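You operate a simulated robot arm through the tools that you are given. There is no shell and no other tool. Be economical: measure what you need, move in short steps, check, and stop when the job is done.

You run a simulated robot arm. Do the job below in one go: nothing can be reset, and whatever is moved stays where it is left.

TASK
Clear the two bushes on the card for cables: draw their plugs into the blue tray.
Fine: slacken each screw before its plug is drawn; the third bush stays blanked.

The check looks at the end state, three seconds after you hand in, the way a careful person would. Anything else that was tipped, shoved, dropped, spilled or broken makes it a failure.

THE ROBOT
A 6-joint arm with a two-finger parallel gripper, fixed in place. Base frame: the origin is at the foot of the arm, x ahead of it, y to its left, z up. Units: mm, degrees, N and s.
With the tool pointing down near the work surface it reaches from about 360 to 820 mm from the base axis. Its first joint turns from -166.0 to 166.0 degrees. Payload 3.91 kg.
Tool frame: the origin (TCP) lies between the finger pads and is the grasp point; the fingertips stand 30 mm ahead of it; z points along the fingers, y is the line along which they close. The gripper opens to 110 mm. The fingers are 20 mm wide and 10 mm thick; the gripper's body (48 by 112 mm) begins 55 mm behind the TCP.
Orientation is that of the tool frame in the base frame, as a unit quaternion [x, y, z, w]. With the fingers straight down and closing along the base's y, the tool's x points along the base's -x, its y along +y and its z along -z.

THE INTERFACE
- The arm moves only by the tool play_rows. Its argument "series" is a list of rows, each a list of 6 numbers: the shift along the tool's x, y, z in units of 100 mm (1.0 is 100 mm), then the turn, a rotation vector about the tool's x, y, z in units of 45 degrees (1.0 is 45 degrees). In form: [[tx, ty, tz, ax, ay, az], ...]. A call has 1 to 12 rows; each row is the pose to reach, as a shift and turn from the pose commanded when the call began, along the tool's axes at that moment. "hand" is the finger opening in mm, from 0 to 110, set as the call begins (left out, the last holds). A call with a number of a shift or a turn outside -1 to 1 is refused whole. A row lasts 0.2 s, in which the tool goes at most 50 mm and 8.6 degrees; a call with a longer step from one row to the next is refused whole, and so is a gripper value outside its range. Where a pose cannot be reached the arm comes as near as it can. A force on the tool above 40 N (or 10 N above the force at the start of the call, whichever is more), or a blocked arm, ends the call early, and 0.2 s more pass. Each finger travels about 45 mm/s and halts on what it meets, pressing with about 22 N; the grip force reading is that of the motor and also rises with nothing between the fingers. The clock runs only during rows and for 0.2 s after the last one: add rows that repeat a pose to give the fingers time. It gives the time, the measured TCP pose, the force on the tool (base axes), the opening and the grip force at its end, in the units of the frame above (readings bear some noise), with the torque about the TCP (base axes, N m) and any sound that the robot's microphone picked up, and new pictures: "show" is both (left out), scene, wrist or none.
- Cameras (640 x 400 px; columns grow to the right, rows downward): "scene" is fixed at [416, 651.4, 1576.5]; the picture's right is [-0.77, 0.64, 0.00], its down [0.55, 0.66, -0.51] and it looks along [-0.33, -0.39, -0.86] (base axes); focal length 365 px, centre (320, 200). "wrist" rides on the gripper at [77, 7, -114] in the tool frame; the picture's right is [-0.09, 1.00, 0.00], its down [-0.80, -0.07, -0.59] and it looks along [-0.59, -0.05, 0.80] (tool axes); focal length 270 px, centre (320, 200).
- move_column(by): slides the trunk up (or, below 0, down) by that many mm; the arm rides with it, the base frame stays. It gives what a move gives, with no picture.
- probe_pixels(camera, pixels): there is no depth. For up to 12 entries [column, row, z] of the newest picture of that camera ("zoom" is the newest enlarged one), the place [x, y] in the base frame at which the ray of that pixel passes the height z, good to about 3 mm, but the place of the scene camera against the robot may be out by one fixed shift of up to 25 mm in any direction. The clock stands still meanwhile.
- enlarge(camera, box): a new picture of the part [left, top, right, bottom] of that camera's present view, enlarged. The clock stands still meanwhile.
- hand_in(): hands the job in; it is judged then, once.

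Go step by step. Measure first, check grasps and placings, and put right what went wrong. The budget is 80 turns and 200 pictures, counting those below and the enlarged ones. Unless the task says otherwise, let go and move clear before handing in, and close with one line.

The tools are called as a command line: name --pt "numbers of a row" for each row, then --argument value for the rest, lists and objects as JSON in quotes. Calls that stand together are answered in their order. play_rows: Moves the arm, as the interface text tells. Its arguments: {"type":"object","properties":{"series":{"type":"array"},"hand":{"type":"number"},"show":{"type":"string","enum":["both","scene","wrist","none"]}},"required":["series"]} The other tools are called the same way: move_column (by) slides the trunk up or down; probe_pixels (camera, pixels) gives the place at which the rays of pixels pass given heights; enlarge (camera, box) takes an enlarged picture of a part of a camera's view; hand_in () hands the job in.

At the start:

```text
time: 0.0
eef_pos: [45.5, 408.6, 1134.7]
tool_rot: [0.0, 1.0, 0.0, 0.001]
force: [0.5, -0.1, 0.2]
torque: [0.01, 0.01, -0.01]
width: 110.0
gripper_force: 0.0
trunk travel left (down, up): [-475.0, 135.0]
```

scene: 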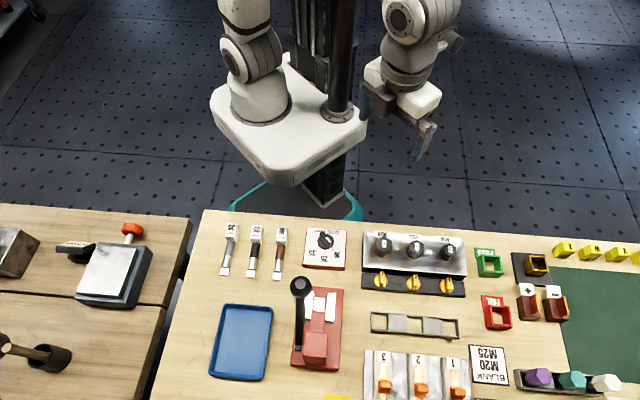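
wrist: 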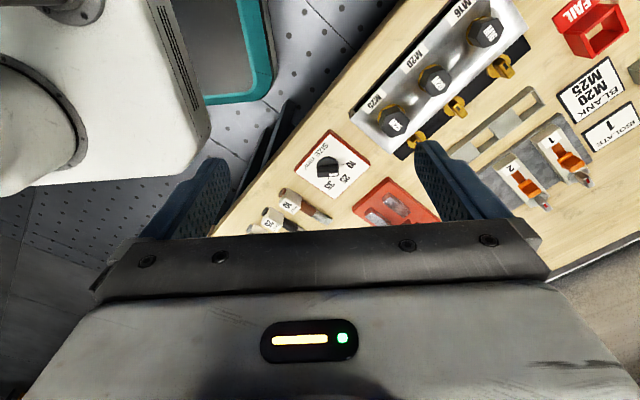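

The scene picture shows a plug panel around (415,250), a card near (488,365) and a blue tray at (241,342). I'll enlarge these to read them.

enlarge --camera "scene" --box '[350, 215, 510, 315]'

enlarge --camera "scene" --box '[350, 300, 510, 400]'

enlarge --camera "scene" --box '[200, 215, 360, 315]'

enlarge --camera "wrist" --box '[320, 0, 640, 200]'

```text
4.00 times, centred on (430, 265) of scene
```

zoom: 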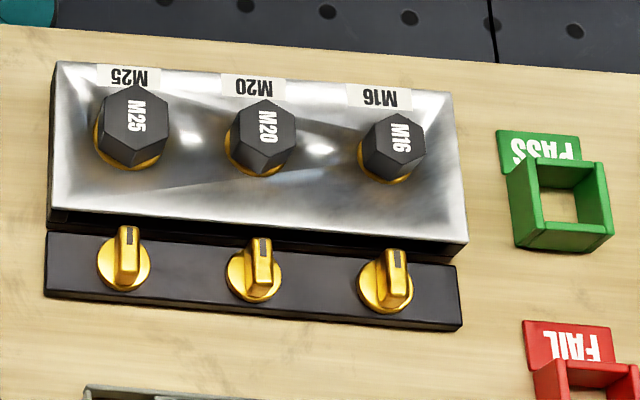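

```text
4.00 times, centred on (430, 350) of scene
```

zoom: 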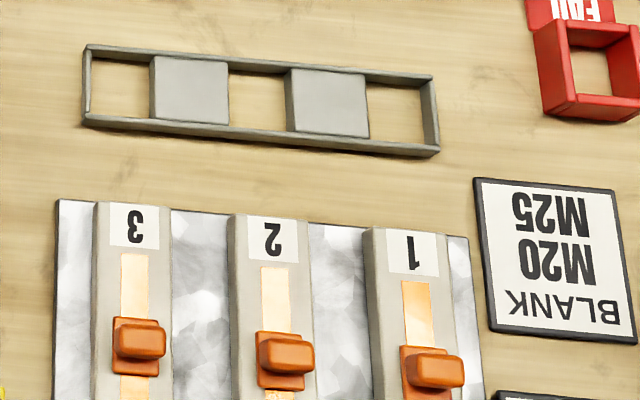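

```text
4.00 times, centred on (280, 265) of scene
```

zoom: 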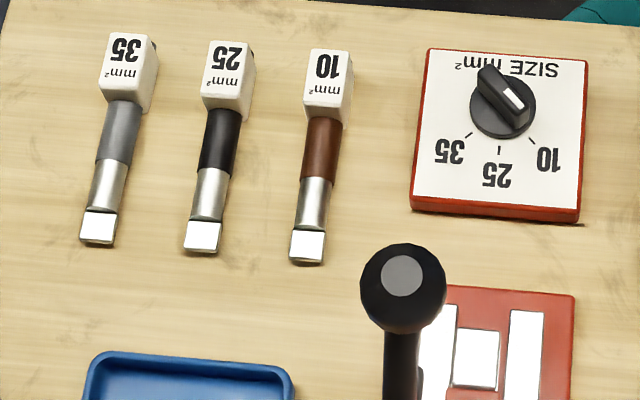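

```text
2.00 times, centred on (480, 100) of wrist
```

zoom: 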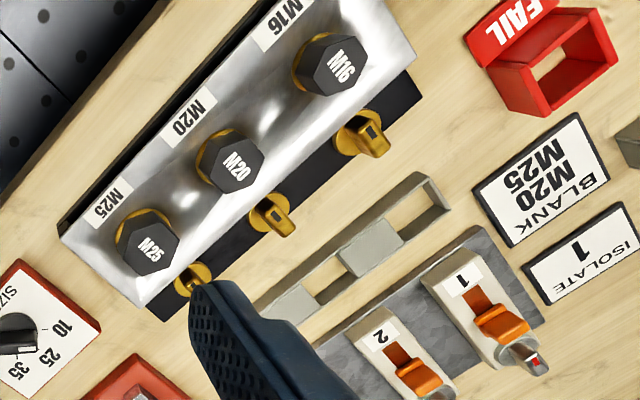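

The card reads M20 and M25, so M16 stays; each bush has a gold wing screw in front of it. I'll find heights by comparing rays from both cameras.

probe_pixels --camera "scene" --pixels '[[415, 245, 700], [415, 245, 800], [415, 245, 900], [447, 247, 800], [447, 247, 900], [383, 243, 800], [383, 243, 900], [488, 365, 800], [241, 342, 800], [241, 342, 700]]'

probe_pixels --camera "wrist" --pixels '[[436, 80, 700], [436, 80, 800], [436, 80, 900], [488, 32, 800], [488, 32, 900], [395, 124, 800], [395, 124, 900], [590, 86, 800], [590, 86, 700]]'

```text
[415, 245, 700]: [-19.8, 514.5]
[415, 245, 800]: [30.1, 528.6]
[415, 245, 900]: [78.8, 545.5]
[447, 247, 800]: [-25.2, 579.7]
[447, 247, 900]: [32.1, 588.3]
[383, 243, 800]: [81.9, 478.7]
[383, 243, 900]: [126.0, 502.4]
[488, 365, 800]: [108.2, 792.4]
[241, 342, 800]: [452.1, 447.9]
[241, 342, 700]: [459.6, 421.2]
```

```text
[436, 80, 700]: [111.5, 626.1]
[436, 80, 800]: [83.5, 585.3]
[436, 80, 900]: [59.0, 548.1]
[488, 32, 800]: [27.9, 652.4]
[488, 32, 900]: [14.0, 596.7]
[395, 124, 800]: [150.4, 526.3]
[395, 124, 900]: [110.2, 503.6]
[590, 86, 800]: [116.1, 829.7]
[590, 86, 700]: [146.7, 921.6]
```

Plug tops look to be near z≈900, and the row axis is about 46° to base y. I'll yaw the tool by 45° to line up and move over the panel for a closer look.

play_rows --pt "-0.07 0.16 0.0 0 0 -0.17" --pt "-0.14 0.33 0.0 0 0 -0.34" --pt "-0.2 0.5 0.0 0 0 -0.5" --pt "-0.27 0.66 0.0 0 0 -0.67" --pt "-0.33 0.83 0.0 0 0 -0.84" --pt "-0.4 1.0 0.0 0 0 -1.0" --pt "-0.4 1.0 0.0 0 0 -1.0" --show "wrist"

```text
time: 1.6
eef_pos: [86.1, 508.1, 1133.6]
tool_rot: [-0.384, 0.924, 0.0, 0.0]
force: [-0.1, -0.6, -0.1]
torque: [-0.02, 0.04, -0.03]
width: 110.1
gripper_force: 0.1
trunk travel left (down, up): [-475.0, 135.0]
```

wrist: 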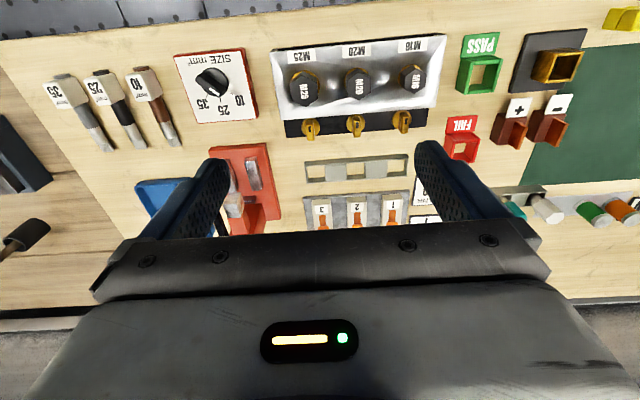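

The panel is now nearly square in view, with the plugs at (305,88), (358,84) and (413,78). I'll probe those pixels and enlarge them.

probe_pixels --camera "wrist" --pixels '[[358, 86, 700], [358, 86, 800], [358, 86, 900], [304, 90, 800], [304, 90, 700], [413, 80, 800], [413, 80, 700]]'

enlarge --camera "wrist" --box '[260, 20, 460, 145]'

```text
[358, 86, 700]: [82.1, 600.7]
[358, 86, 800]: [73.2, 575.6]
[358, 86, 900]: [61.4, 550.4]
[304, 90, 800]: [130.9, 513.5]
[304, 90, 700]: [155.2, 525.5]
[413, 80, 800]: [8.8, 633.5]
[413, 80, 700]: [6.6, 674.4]
```

```text
3.20 times, centred on (360, 82) of wrist
```

zoom: 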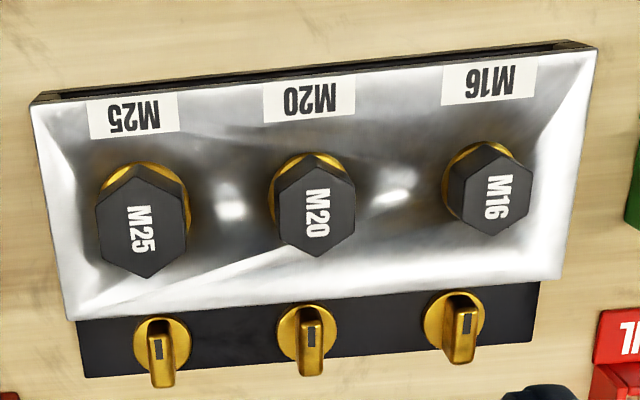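

The crossing rays put the plug tops near z≈885, with M20 at about (62,553). I'll go lower over the knobs to measure again.

play_rows --pt "-0.12 0.17 0.33 0 0 -0.025" --pt "-0.24 0.34 0.66 0 0 -0.025" --pt "-0.36 0.5 1.0 0 0 -0.025" --pt "-0.36 0.5 1.0 0 0 -0.025" --show "wrist"

```text
time: 2.6
eef_pos: [75.4, 569.4, 1033.6]
tool_rot: [-0.391, 0.92, 0.0, 0.0]
force: [-0.1, 0.8, 0.7]
torque: [0.0, 0.01, 0.01]
width: 110.2
gripper_force: 0.0
trunk travel left (down, up): [-475.0, 135.0]
```

wrist: 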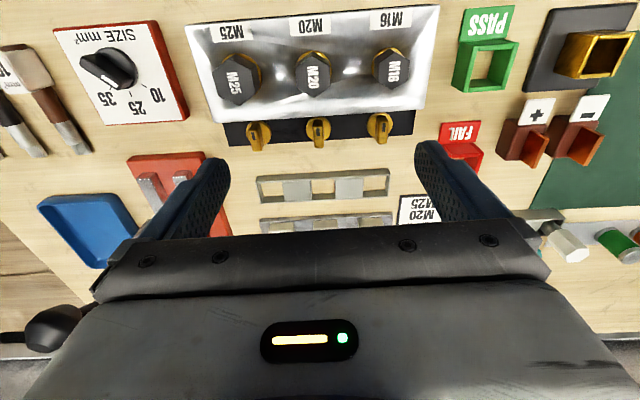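

The view is closer: plugs at (238,78), (315,73) and (391,67), knobs at (258,130), (318,126) and (380,122). I'll enlarge and probe them.

enlarge --camera "wrist" --box '[200, 0, 440, 150]'

probe_pixels --camera "wrist" --pixels '[[315, 74, 860], [315, 74, 880], [315, 74, 900], [238, 80, 880], [391, 68, 880], [258, 132, 850], [258, 132, 800], [318, 126, 850], [318, 126, 800], [380, 122, 850], [380, 122, 800]]'

```text
2.67 times, centred on (320, 75) of wrist
```

zoom: 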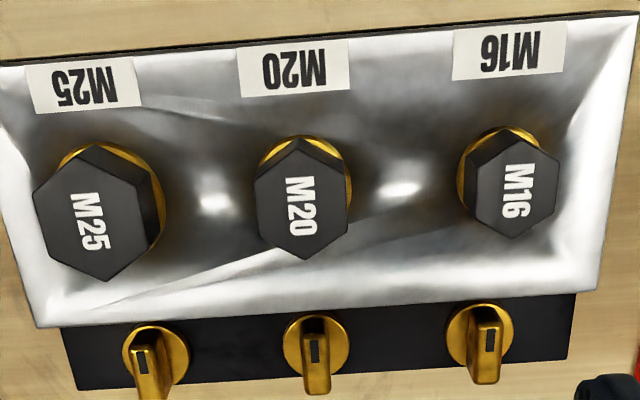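

```text
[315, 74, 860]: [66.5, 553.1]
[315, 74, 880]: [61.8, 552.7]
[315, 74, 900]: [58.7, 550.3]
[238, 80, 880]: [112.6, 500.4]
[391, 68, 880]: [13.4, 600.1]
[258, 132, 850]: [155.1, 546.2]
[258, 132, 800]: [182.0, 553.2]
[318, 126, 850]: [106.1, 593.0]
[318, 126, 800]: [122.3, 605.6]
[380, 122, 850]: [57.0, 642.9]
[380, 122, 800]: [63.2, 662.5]
```

I need more detail on one wing screw.

enlarge --camera "wrist" --box '[290, 108, 346, 148]'

enlarge --camera "wrist" --box '[230, 108, 286, 148]'

```text
10.00 times, centred on (318, 128) of wrist
```

zoom: 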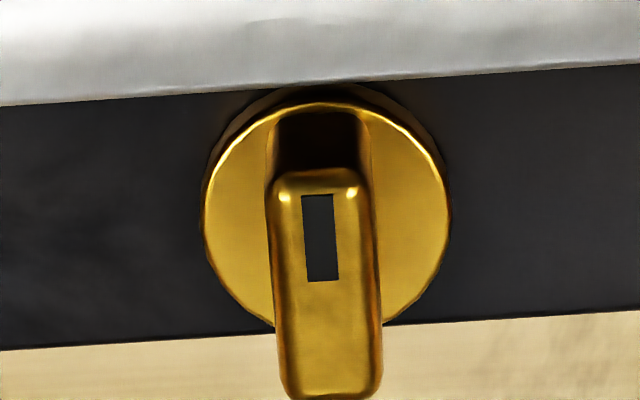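

```text
10.00 times, centred on (258, 128) of wrist
```

zoom: 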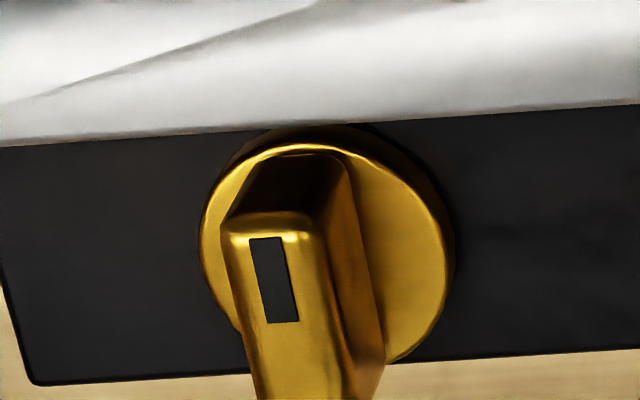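

The screws have a roughly 10 mm wide wing on a disc about 28 mm across, close to the plate edge. I'll measure the plate height and edge.

probe_pixels --camera "wrist" --pixels '[[318.8, 136.2, 850], [318.5, 128.5, 825], [318.5, 116.5, 850], [318.5, 116.5, 840], [318.5, 116.5, 830], [214.2, 122.6, 850], [214.2, 122.6, 830], [421.5, 108.5, 850], [421.5, 108.5, 830], [318.5, 141, 820], [318.5, 141, 800]]'

probe_pixels --camera "scene" --pixels '[[362, 273, 850], [362, 273, 830], [466.7, 275.7, 850], [466.7, 275.7, 830], [415.5, 247, 880], [382.5, 243.5, 880], [448, 248, 880]]'

enlarge --camera "scene" --box '[355, 225, 419, 265]'

```text
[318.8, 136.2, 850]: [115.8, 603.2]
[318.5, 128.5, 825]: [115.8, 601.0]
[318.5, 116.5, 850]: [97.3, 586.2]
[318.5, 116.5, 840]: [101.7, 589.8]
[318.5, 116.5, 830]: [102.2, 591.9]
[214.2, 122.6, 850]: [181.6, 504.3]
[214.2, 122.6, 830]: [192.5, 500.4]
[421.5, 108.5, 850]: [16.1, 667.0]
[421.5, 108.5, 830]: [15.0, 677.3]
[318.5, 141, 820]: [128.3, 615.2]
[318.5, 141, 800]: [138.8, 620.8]
```

```text
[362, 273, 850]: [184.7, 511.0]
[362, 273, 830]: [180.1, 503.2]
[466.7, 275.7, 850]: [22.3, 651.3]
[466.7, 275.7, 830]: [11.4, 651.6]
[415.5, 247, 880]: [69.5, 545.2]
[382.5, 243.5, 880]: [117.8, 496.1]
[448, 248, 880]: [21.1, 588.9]
```

```text
10.00 times, centred on (387, 245) of scene
```

zoom: 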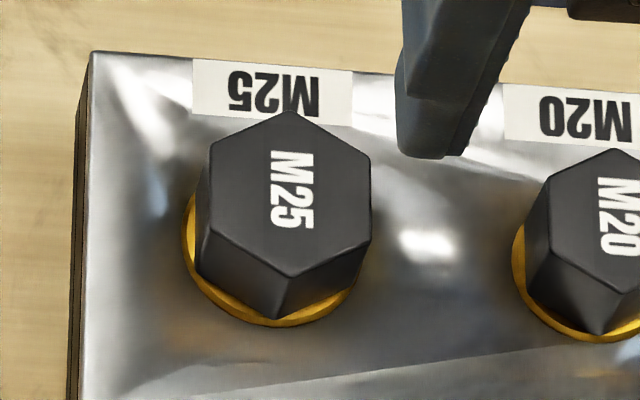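

The height estimates are rough (845–900), so I'll do stereo with a ±50 mm sideways baseline at a lower height. That keeps the fingertips above z≈945.

play_rows --pt "-0.15 0.15 0.2 0 0 0" --pt "-0.3 0.3 0.4 0 0 0" --pt "-0.5 0.5 0.55 0 0 0" --pt "-0.5 0.5 0.55 0 0 0" --show "wrist"

enlarge --camera "wrist" --box '[120, 0, 440, 200]'

```text
time: 3.6
eef_pos: [74.2, 640.7, 978.1]
tool_rot: [-0.392, 0.92, 0.0, -0.001]
force: [0.1, 0.4, 1.1]
torque: [-0.03, 0.02, 0.01]
width: 110.0
gripper_force: 0.1
trunk travel left (down, up): [-475.0, 135.0]
```

wrist: 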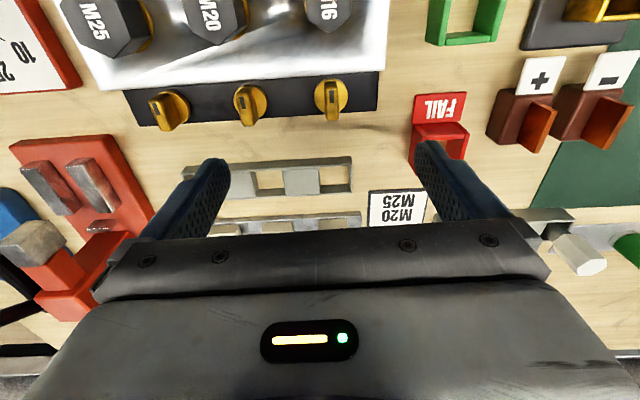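

```text
2.00 times, centred on (280, 100) of wrist
```

zoom: 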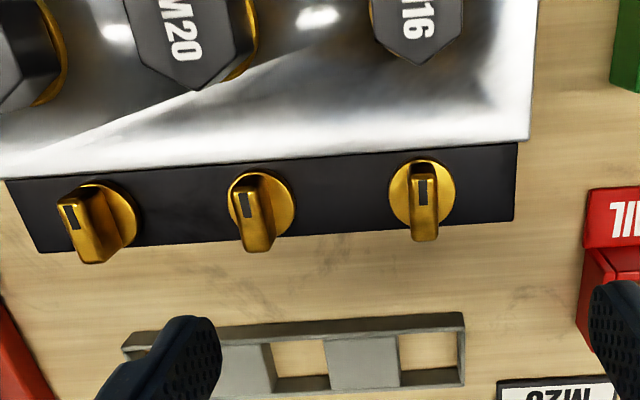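

I'll probe the key features here, then take the second view.

probe_pixels --camera "wrist" --pixels '[[386, 69, 850], [386, 69, 800], [331.5, 95, 850], [331.5, 95, 800], [243.5, 102.5, 850], [243.5, 102.5, 800], [158.5, 109, 850], [158.5, 109, 800], [377, 110, 850], [377, 110, 800], [140, 126, 850], [140, 126, 800]]'

play_rows --pt "0 -0.33 0 0 0 0" --pt "0 -0.66 0 0 0 0" --pt "0 -1.0 0 0 0 0" --pt "0 -1.0 0 0 0 0" --show "wrist"

enlarge --camera "wrist" --box '[240, 0, 560, 200]'

```text
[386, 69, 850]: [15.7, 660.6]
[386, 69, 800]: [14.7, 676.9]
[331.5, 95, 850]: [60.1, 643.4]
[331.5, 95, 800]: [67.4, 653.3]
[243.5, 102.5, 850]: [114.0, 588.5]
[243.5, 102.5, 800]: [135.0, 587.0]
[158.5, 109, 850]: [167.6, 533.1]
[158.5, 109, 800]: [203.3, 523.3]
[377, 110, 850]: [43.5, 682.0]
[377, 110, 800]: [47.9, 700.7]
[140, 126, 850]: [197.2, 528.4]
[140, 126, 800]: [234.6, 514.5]
```

```text
time: 4.6
eef_pos: [146.6, 571.9, 978.9]
tool_rot: [-0.391, 0.92, 0.0, 0.0]
force: [0.1, 0.9, 0.2]
torque: [-0.02, -0.02, 0.02]
width: 110.0
gripper_force: 0.0
trunk travel left (down, up): [-475.0, 135.0]
```

wrist: 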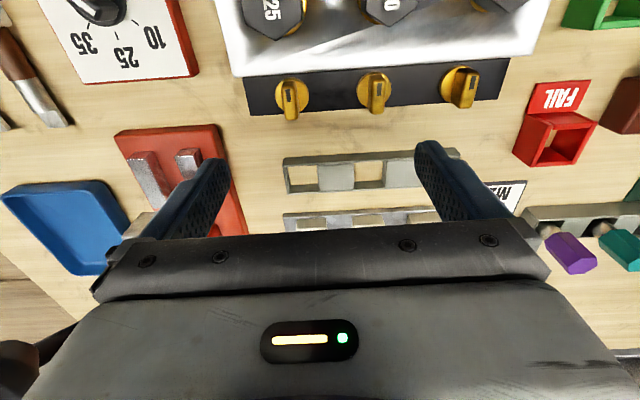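

```text
2.00 times, centred on (400, 100) of wrist
```

zoom: 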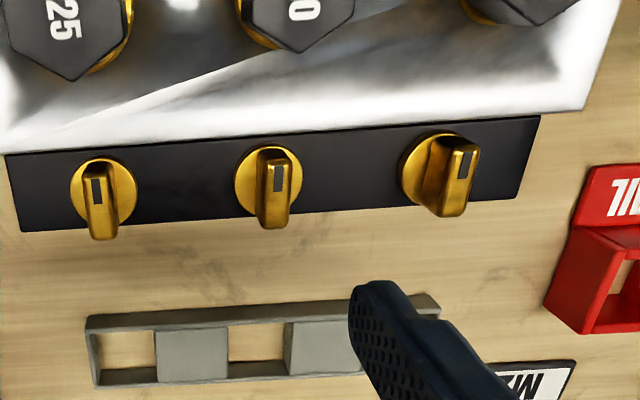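

Now I'll probe the same features from the second view.

probe_pixels --camera "wrist" --pixels '[[530.5, 54, 850], [530.5, 54, 800], [472, 82.5, 850], [472, 82.5, 800], [380, 88.5, 850], [380, 88.5, 800], [288.5, 95, 850], [288.5, 95, 800], [498.5, 98, 850], [498.5, 98, 800], [251, 115.5, 850], [251, 115.5, 800]]'

```text
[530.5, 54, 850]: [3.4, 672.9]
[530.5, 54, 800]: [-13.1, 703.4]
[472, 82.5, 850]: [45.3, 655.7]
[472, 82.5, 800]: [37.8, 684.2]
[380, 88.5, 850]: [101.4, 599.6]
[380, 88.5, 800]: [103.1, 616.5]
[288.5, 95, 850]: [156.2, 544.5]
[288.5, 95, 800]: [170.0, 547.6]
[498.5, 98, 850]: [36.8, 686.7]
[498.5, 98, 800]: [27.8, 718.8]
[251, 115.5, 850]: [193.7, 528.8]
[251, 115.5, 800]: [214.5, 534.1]
```

Stereo gives strip top z≈863, wing tops ≈890, plate top ≈882 and plug tops ≈914. The M25 screw axis is near (150,545) and the plate edge sits about 17 mm behind the knob axis. I'll move above the M25 screw with the fingertips at z≈900 to check.

play_rows --pt "0.13 -0.21 0.0 0 0 0" --pt "0.13 -0.21 0.25 0 0 0" --pt "0.13 -0.21 0.47 0 0 0" --pt "0.13 -0.21 0.47 0 0 0" --pt "0.13 -0.21 0.47 0 0 0" --hand 44

enlarge --camera "wrist" --box '[240, 80, 400, 180]'

enlarge --camera "scene" --box '[340, 230, 420, 280]'

```text
time: 5.8
eef_pos: [152.8, 546.3, 932.4]
tool_rot: [-0.391, 0.92, 0.0, -0.001]
force: [-0.4, -0.6, -0.2]
torque: [0.01, 0.0, 0.0]
width: 43.9
gripper_force: 0.0
trunk travel left (down, up): [-475.0, 135.0]
```

scene: 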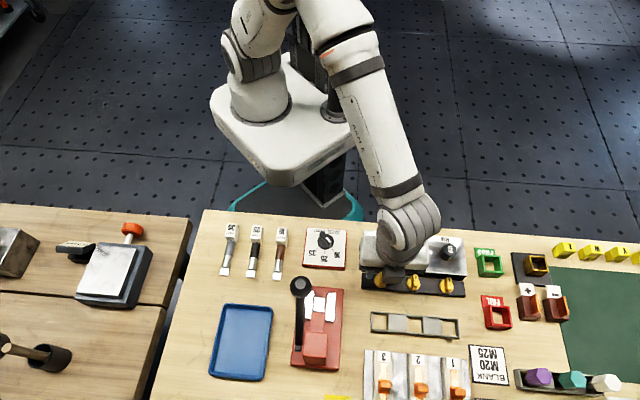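
wrist: 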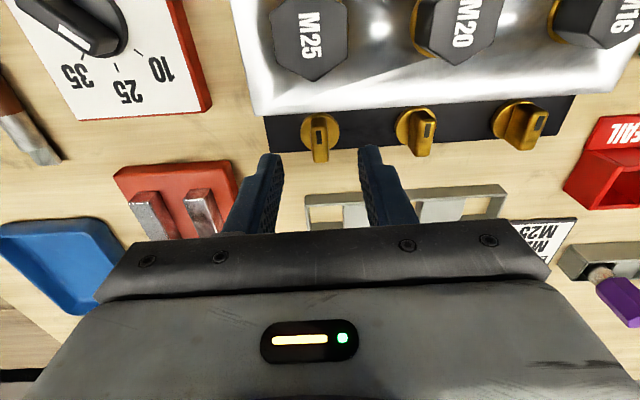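

```text
4.00 times, centred on (320, 130) of wrist
```

zoom: 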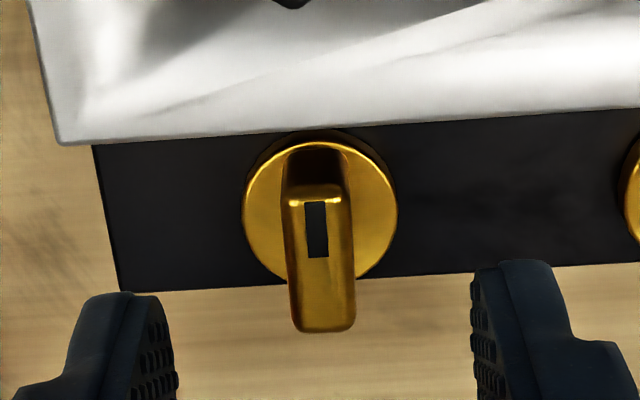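

```text
8.00 times, centred on (380, 255) of scene
```

zoom: 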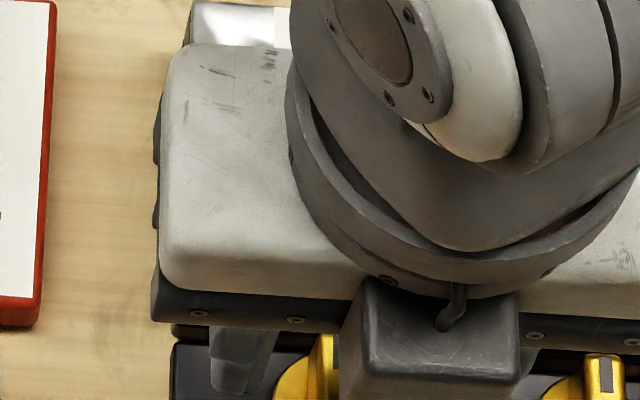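

The wing is centred between the fingers, about 4 mm base-side of the TCP as I intended. The plate edge is about 19 mm from the axis, so I'll descend 27 mm and close on the wing.

play_rows --pt "0 0.01 0.1 0 0 0" --pt "0 0.01 0.2 0 0 0" --pt "0 0.01 0.27 0 0 0" --pt "0 0.01 0.27 0 0 0" --show "none"

play_rows --pt "0 0 0 0 0 0" --pt "0 0 0 0 0 0" --pt "0 0 0 0 0 0" --pt "0 0 0 0 0 0" --hand 4 --show "wrist"

enlarge --camera "wrist" --box '[240, 90, 400, 190]'

```text
time: 6.8
eef_pos: [150.8, 547.3, 905.9]
tool_rot: [-0.391, 0.92, 0.0, 0.0]
force: [0.4, -0.4, -1.0]
torque: [0.03, 0.01, -0.03]
width: 43.9
gripper_force: 0.0
trunk travel left (down, up): [-475.0, 135.0]
```

```text
time: 7.8
eef_pos: [151.6, 547.3, 905.7]
tool_rot: [-0.391, 0.92, 0.0, 0.0]
force: [2.5, -2.6, -0.6]
torque: [0.09, -0.21, 0.01]
width: 11.0
gripper_force: 45.6
trunk travel left (down, up): [-475.0, 135.0]
```

wrist: 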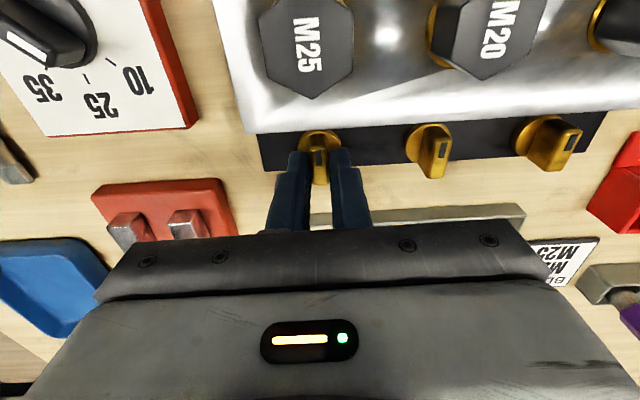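

```text
4.00 times, centred on (320, 140) of wrist
```

zoom: 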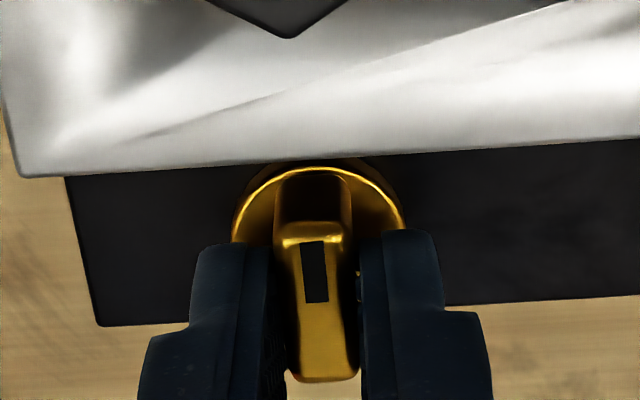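

The grip on the wing is good (11.0 mm). I'll turn it 45° counter-clockwise about the knob axis.

play_rows --pt "0.0 0.005 0 0 0 -0.17" --pt "0.0015 0.011 0 0 0 -0.34" --pt "0.003 0.016 0 0 0 -0.5" --pt "0.006 0.021 0 0 0 -0.67" --pt "0.009 0.025 0 0 0 -0.84" --pt "0.012 0.029 0 0 0 -1.0" --pt "0.012 0.029 0 0 0 -1.0" --show "wrist"

enlarge --camera "wrist" --box '[240, 90, 400, 190]'

```text
time: 9.4
eef_pos: [150.0, 546.5, 905.1]
tool_rot: [0.714, -0.7, 0.0, 0.001]
force: [16.3, -13.9, -3.2]
torque: [-0.38, -0.47, 0.03]
width: 11.0
gripper_force: 45.0
trunk travel left (down, up): [-475.0, 135.0]
```

wrist: 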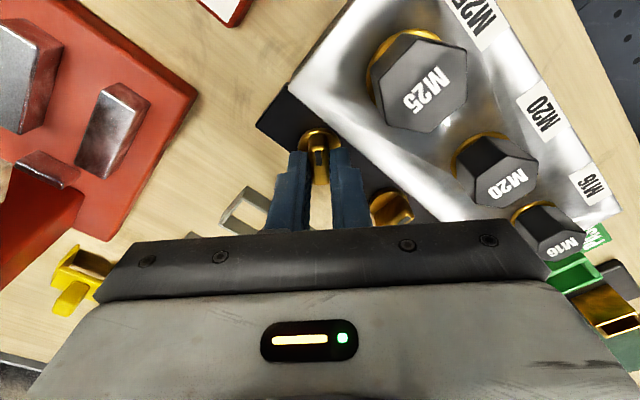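

```text
4.00 times, centred on (320, 140) of wrist
```

zoom: 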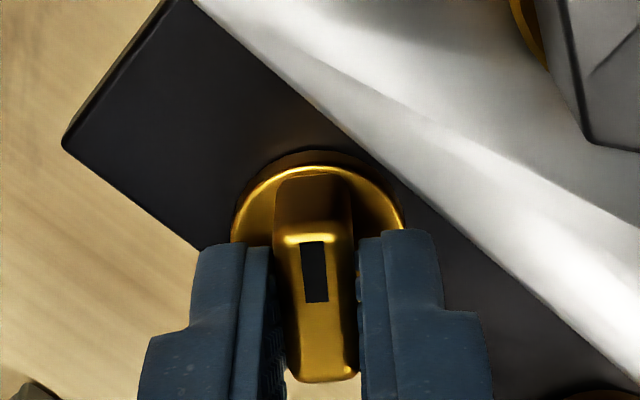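

The wing turned 45° freely with torque near zero, though there is about 20 N of side force because my axis offset is a little too large. I'll relieve that while turning another 45°.

play_rows --pt "0.006 -0.006 0 0 0 -0.17" --pt "0.01 -0.006 0 0 0 -0.34" --pt "0.012 -0.006 0 0 0 -0.5" --pt "0.014 -0.005 0 0 0 -0.67" --pt "0.015 -0.004 0 0 0 -0.84" --pt "0.016 -0.003 0 0 0 -1.0" --pt "0.016 -0.003 0 0 0 -1.0" --show "wrist"

enlarge --camera "wrist" --box '[240, 90, 400, 190]'

```text
time: 11.0
eef_pos: [148.9, 546.4, 905.3]
tool_rot: [0.928, -0.374, 0.0, -0.001]
force: [-0.6, -11.2, -2.8]
torque: [-0.3, 0.0, -0.83]
width: 10.5
gripper_force: 45.6
trunk travel left (down, up): [-475.0, 135.0]
```

wrist: 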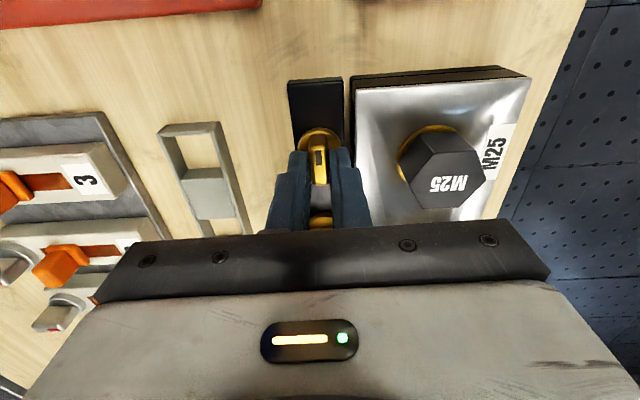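

```text
4.00 times, centred on (320, 140) of wrist
```

zoom: 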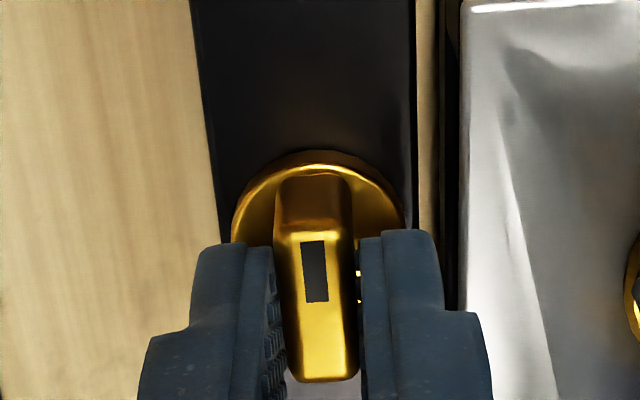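

The reaction torque rose to −0.83 N·m at 90°, so the screw has reached its quarter-turn stop. I'll open just enough to release and lift straight up.

play_rows --pt "0.0 0 0 0 0 0" --pt "0.0 0 0 0 0 0" --pt "0.0 0 -0.15 0 0 0" --pt "0.0 0 -0.4 0 0 0" --pt "0.0 0 -0.6 0 0 0" --pt "0.0 0 -0.6 0 0 0" --hand 14.5 --show "wrist"

enlarge --camera "wrist" --box '[240, 40, 560, 240]'

```text
time: 12.4
eef_pos: [148.9, 545.7, 966.4]
tool_rot: [0.927, -0.374, -0.001, 0.0]
force: [0.4, 0.3, 0.3]
torque: [0.04, 0.04, -0.01]
width: 14.5
gripper_force: 0.1
trunk travel left (down, up): [-475.0, 135.0]
```

wrist: 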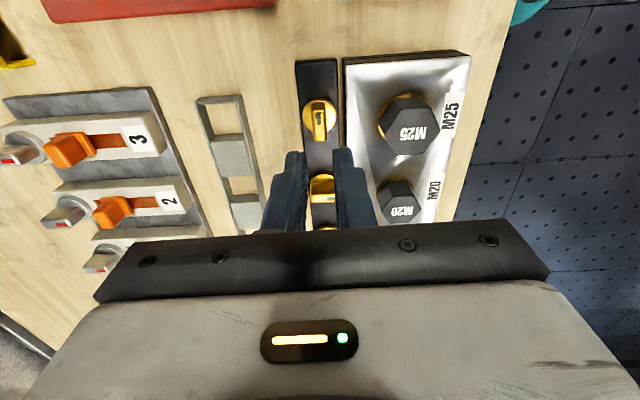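

```text
2.00 times, centred on (400, 140) of wrist
```

zoom: 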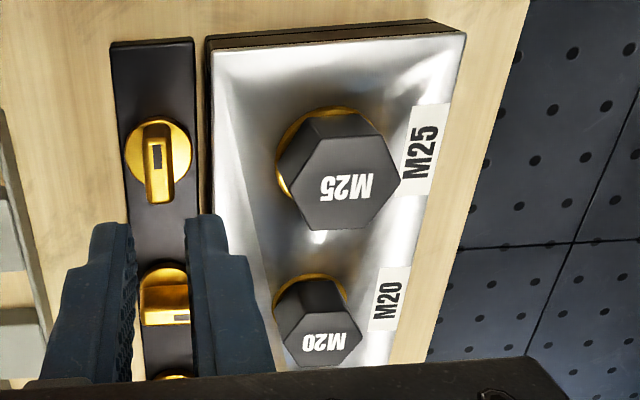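

The M25 wing now lies at 90° to its start position. Next I'll rotate back and move over the M20 screw.

play_rows --pt "-0.11 -0.01 0 0 0 0.17" --pt "-0.22 -0.015 0 0 0 0.34" --pt "-0.33 -0.02 0 0 0 0.5" --pt "-0.44 -0.03 0 0 0 0.67" --pt "-0.55 -0.035 0 0 0 0.84" --pt "-0.656 -0.041 0 0 0 1.0" --hand 44 --show "none"

play_rows --pt "0 0 0 0 0 0.17" --pt "0 0 0.06 0 0 0.34" --pt "0 0 0.12 0 0 0.5" --pt "0 0 0.18 0 0 0.67" --pt "0 0 0.24 0 0 0.84" --pt "0 0 0.32 0 0 1.0" --pt "0 0 0.32 0 0 1.0" --show "wrist"

enlarge --camera "wrist" --box '[240, 80, 400, 180]'

```text
time: 13.8
eef_pos: [104.9, 596.4, 965.3]
tool_rot: [0.713, -0.701, 0.0, 0.0]
force: [0.2, -0.5, -0.6]
torque: [-0.02, -0.01, 0.02]
width: 44.0
gripper_force: 0.1
trunk travel left (down, up): [-475.0, 135.0]
```

```text
time: 15.4
eef_pos: [105.0, 597.0, 933.7]
tool_rot: [-0.392, 0.92, 0.0, 0.0]
force: [0.1, 0.1, -0.5]
torque: [0.01, 0.01, -0.01]
width: 44.1
gripper_force: 0.0
trunk travel left (down, up): [-475.0, 135.0]
```

wrist: 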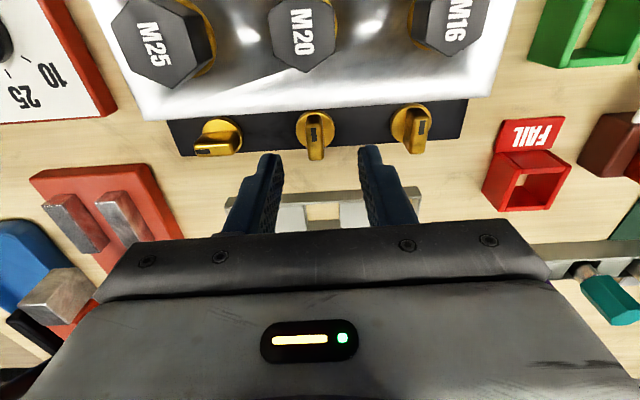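

```text
4.00 times, centred on (320, 130) of wrist
```

zoom: 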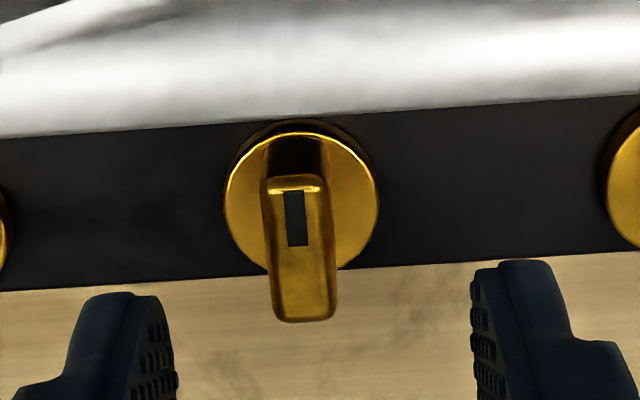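

The M20 wing at zoom (300,250) sits about 3 mm left and 1.7 mm base-side compared with the M25 approach. I'll correct for that, descend and grip.

play_rows --pt "0.015 -0.025 0.05 0 0 0" --pt "0.015 -0.025 0.15 0 0 0" --pt "0.015 -0.025 0.28 0 0 0" --pt "0.015 -0.025 0.28 0 0 0" --show "none"

play_rows --pt "0 0 0 0 0 0" --pt "0 0 0 0 0 0" --pt "0 0 0 0 0 0" --pt "0 0 0 0 0 0" --hand 4 --show "wrist"

enlarge --camera "wrist" --box '[240, 90, 400, 190]'

```text
time: 16.4
eef_pos: [105.5, 593.8, 905.6]
tool_rot: [-0.391, 0.92, 0.0, 0.001]
force: [0.1, 0.2, 0.6]
torque: [0.0, -0.02, -0.01]
width: 44.3
gripper_force: 0.0
trunk travel left (down, up): [-475.0, 135.0]
```

```text
time: 17.4
eef_pos: [104.3, 593.1, 905.9]
tool_rot: [-0.391, 0.92, 0.0, 0.001]
force: [-3.5, 3.4, -1.0]
torque: [0.13, 0.09, 0.0]
width: 10.9
gripper_force: 45.0
trunk travel left (down, up): [-475.0, 135.0]
```

wrist: 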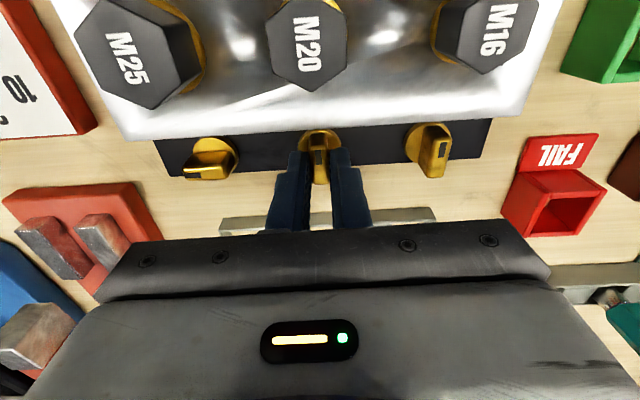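

```text
4.00 times, centred on (320, 140) of wrist
```

zoom: 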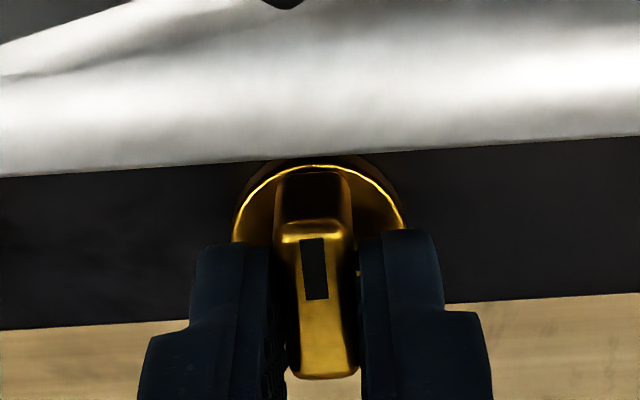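

The grip matches the first one. I'll turn 45° and then another 45° counter-clockwise with a 2 mm axis offset.

play_rows --pt "0.0 0.006 0 0 0 -0.17" --pt "0.001 0.009 0 0 0 -0.34" --pt "0.0015 0.012 0 0 0 -0.5" --pt "0.003 0.014 0 0 0 -0.67" --pt "0.004 0.016 0 0 0 -0.84" --pt "0.006 0.018 0 0 0 -1.0" --pt "0.006 0.018 0 0 0 -1.0" --show "none"

play_rows --pt "0.0 0.003 0 0 0 -0.17" --pt "0.001 0.005 0 0 0 -0.34" --pt "0.0015 0.008 0 0 0 -0.5" --pt "0.003 0.01 0 0 0 -0.67" --pt "0.004 0.012 0 0 0 -0.84" --pt "0.006 0.014 0 0 0 -1.0" --pt "0.006 0.014 0 0 0 -1.0" --show "wrist"

enlarge --camera "wrist" --box '[240, 90, 400, 190]'

```text
time: 19.0
eef_pos: [104.6, 593.5, 905.7]
tool_rot: [0.715, -0.699, -0.001, 0.0]
force: [-0.5, 8.6, 8.6]
torque: [0.31, 0.06, -0.05]
width: 10.9
gripper_force: 44.9
trunk travel left (down, up): [-475.0, 135.0]
```

```text
time: 20.6
eef_pos: [103.8, 593.8, 905.8]
tool_rot: [0.928, -0.373, -0.002, 0.0]
force: [4.5, 11.1, 11.5]
torque: [0.91, 0.58, -0.77]
width: 10.8
gripper_force: 44.4
trunk travel left (down, up): [-475.0, 135.0]
```

wrist: 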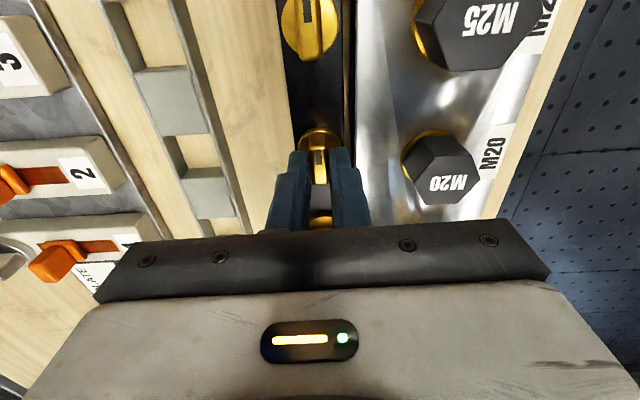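

```text
4.00 times, centred on (320, 140) of wrist
```

zoom: 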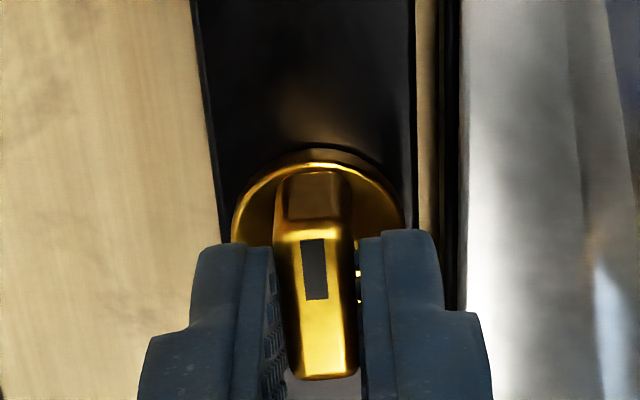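

The M20 screw is at its stop too (−0.77 N·m). I'll release, lift, and swing back square above the M20 plug with the fingers closing across its flats.

play_rows --pt "0.0 0 0 0 0 0" --pt "0.0 0 0 0 0 0" --pt "0.0 0 -0.15 0 0 0" --pt "0.0 0 -0.5 0 0 0" --pt "0.0 0 -0.9 0 0 0" --hand 14.5 --show "none"

play_rows --pt "0 0.1 0 0 0 0.17" --pt "0 0.2 0 0 0 0.34" --pt "0 0.3 0 0 0 0.5" --pt "0 0.4 0 0 0 0.67" --pt "0 0.5 0 0 0 0.84" --pt "0.01 0.63 0 0 0 1.0" --hand 70 --show "none"

play_rows --pt "0 0 0 0 0 0.17" --pt "0 0 0 0 0 0.34" --pt "0 0 0 0 0 0.5" --pt "0 0 0 0 0 0.67" --pt "0 0 0 0 0 0.84" --pt "0 0 0 0 0 1.0" --pt "0 0 0 0 0 1.0"

enlarge --camera "wrist" --box '[200, 0, 440, 150]'

```text
time: 21.8
eef_pos: [101.1, 592.0, 996.6]
tool_rot: [0.927, -0.374, 0.0, 0.0]
force: [0.0, -0.1, 0.2]
torque: [-0.01, -0.02, 0.0]
width: 14.5
gripper_force: 0.1
trunk travel left (down, up): [-475.0, 135.0]
```

```text
time: 23.2
eef_pos: [58.3, 546.8, 994.5]
tool_rot: [0.713, -0.701, 0.0, 0.0]
force: [0.0, -0.5, -0.3]
torque: [-0.02, 0.02, 0.01]
width: 70.0
gripper_force: 0.0
trunk travel left (down, up): [-475.0, 135.0]
```

```text
time: 24.8
eef_pos: [60.1, 547.0, 993.7]
tool_rot: [-0.39, 0.921, 0.0, -0.001]
force: [0.2, -0.9, 0.4]
torque: [-0.01, -0.01, 0.0]
width: 69.9
gripper_force: 0.1
trunk travel left (down, up): [-475.0, 135.0]
```

scene: 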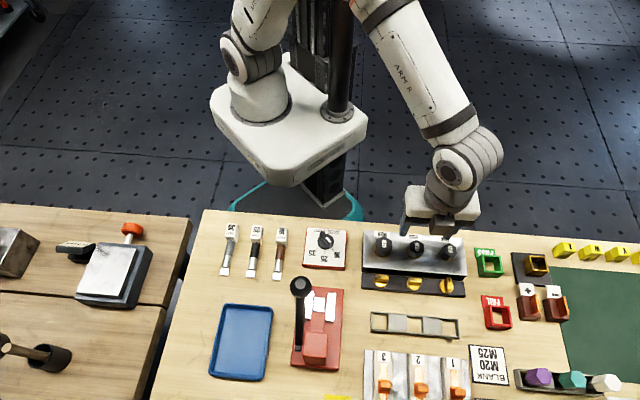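
wrist: 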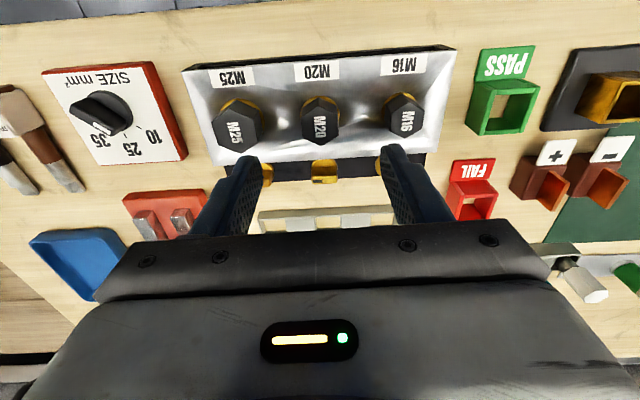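

```text
2.67 times, centred on (320, 75) of wrist
```

zoom: 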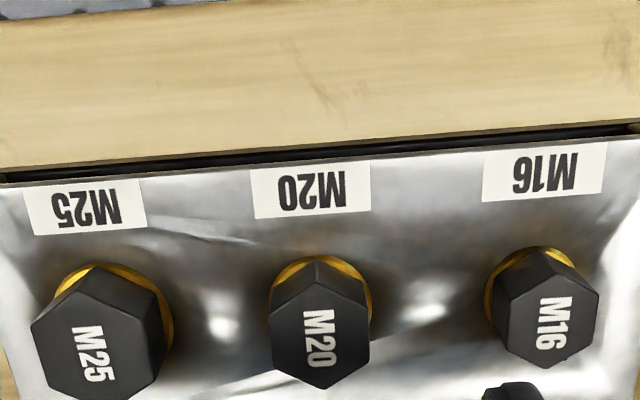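

The M20 hex centre at (320,127) is about 2 mm base-side of the TCP. I'll correct that, descend to TCP z≈922 with the opening at 46, and grip.

play_rows --pt "0.018 0.005 0.0 0 0 0" --pt "0.018 0.005 0.2 0 0 0" --pt "0.018 0.005 0.4 0 0 0" --pt "0.018 0.005 0.55 0 0 0" --pt "0.018 0.005 0.65 0 0 0" --pt "0.018 0.005 0.72 0 0 0" --pt "0.018 0.005 0.72 0 0 0" --hand 46 --show "wrist"

play_rows --pt "0 0 0 0 0 0" --pt "0 0 0 0 0 0" --pt "0 0 0 0 0 0" --hand 20 --show "wrist"

```text
time: 26.4
eef_pos: [57.6, 546.1, 922.5]
tool_rot: [-0.392, 0.92, 0.0, 0.0]
force: [0.0, -0.2, 0.9]
torque: [0.04, 0.02, -0.01]
width: 46.0
gripper_force: 0.0
trunk travel left (down, up): [-475.0, 135.0]
```

wrist: 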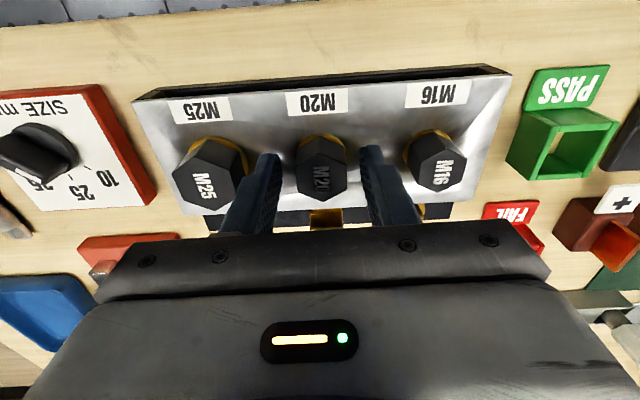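

```text
time: 27.2
eef_pos: [58.8, 544.4, 922.8]
tool_rot: [-0.392, 0.92, -0.001, 0.001]
force: [0.0, 0.8, 0.1]
torque: [-0.03, -0.03, -0.02]
width: 27.5
gripper_force: 22.2
trunk travel left (down, up): [-475.0, 135.0]
```

wrist: 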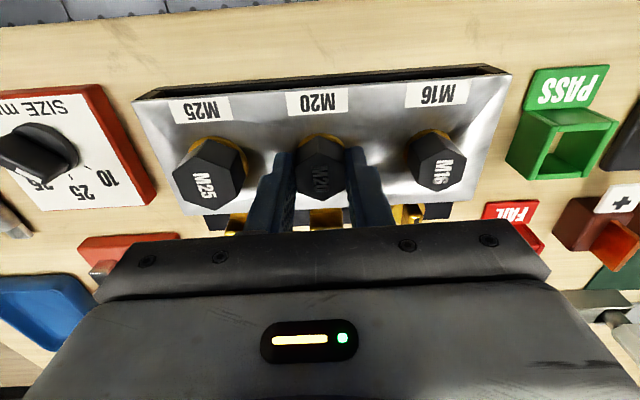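

The M20 plug is gripped across its flats (27.5 mm, no side load). I'll draw it straight up slowly.

play_rows --pt "0 0 0 0 0 0" --pt "0 0 -0.05 0 0 0" --pt "0 0 -0.1 0 0 0" --pt "0 0 -0.15 0 0 0" --pt "0 0 -0.2 0 0 0" --pt "0 0 -0.25 0 0 0" --pt "0 0 -0.3 0 0 0" --show "wrist"

```text
time: 28.8
eef_pos: [56.5, 546.1, 954.3]
tool_rot: [-0.392, 0.92, 0.0, 0.0]
force: [0.4, 0.7, -0.4]
torque: [-0.02, 0.0, -0.01]
width: 27.2
gripper_force: 21.6
trunk travel left (down, up): [-475.0, 135.0]
```

wrist: 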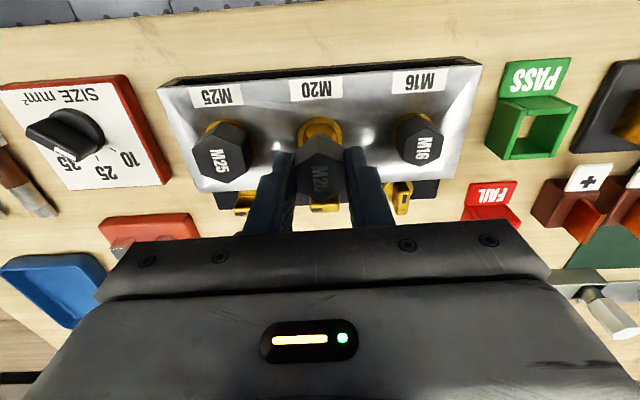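

The M20 plug comes out freely, with the bush open beneath it. I'll lift high and probe the tray.

play_rows --pt "0 0 -0.2 0 0 0" --pt "0 0 -0.5 0 0 0" --pt "0 0 -0.8 0 0 0" --pt "0 0 -1.0 0 0 0" --pt "0 0 -1.0 0 0 0"

enlarge --camera "scene" --box '[190, 270, 350, 370]'

probe_pixels --camera "scene" --pixels '[[241, 342, 850], [241, 342, 870], [228, 305, 870], [272, 308, 870], [262, 380, 870], [210, 373, 870], [300, 284, 950], [300, 284, 1000]]'

```text
time: 30.0
eef_pos: [56.4, 546.5, 1050.8]
tool_rot: [-0.392, 0.92, 0.0, 0.0]
force: [0.3, 0.0, -0.2]
torque: [-0.01, 0.0, 0.0]
width: 27.2
gripper_force: 22.2
trunk travel left (down, up): [-475.0, 135.0]
```

scene: 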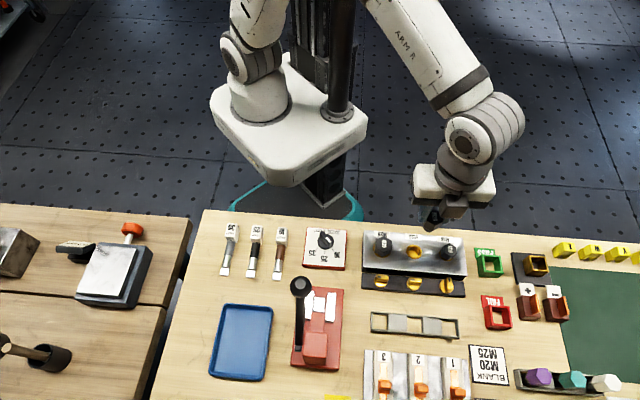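
wrist: 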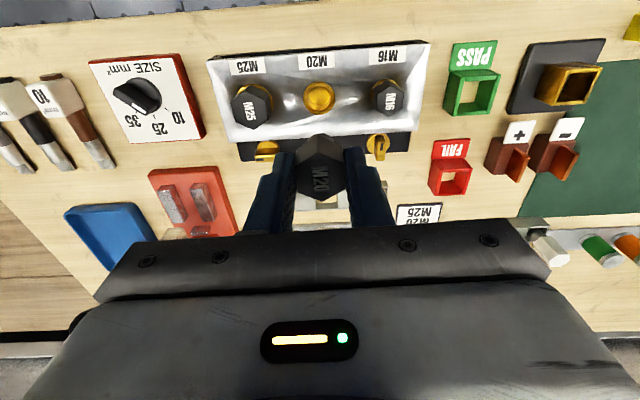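

```text
4.00 times, centred on (270, 320) of scene
```

zoom: 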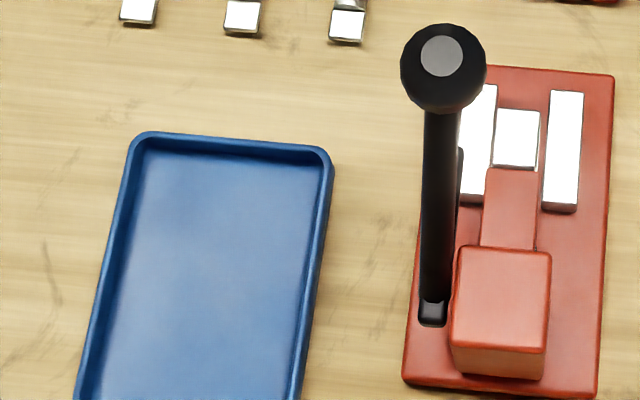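

```text
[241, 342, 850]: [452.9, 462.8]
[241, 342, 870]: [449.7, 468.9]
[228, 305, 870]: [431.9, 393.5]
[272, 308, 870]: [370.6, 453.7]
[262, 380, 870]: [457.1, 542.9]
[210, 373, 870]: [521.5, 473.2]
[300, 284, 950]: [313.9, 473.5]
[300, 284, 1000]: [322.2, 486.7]
```

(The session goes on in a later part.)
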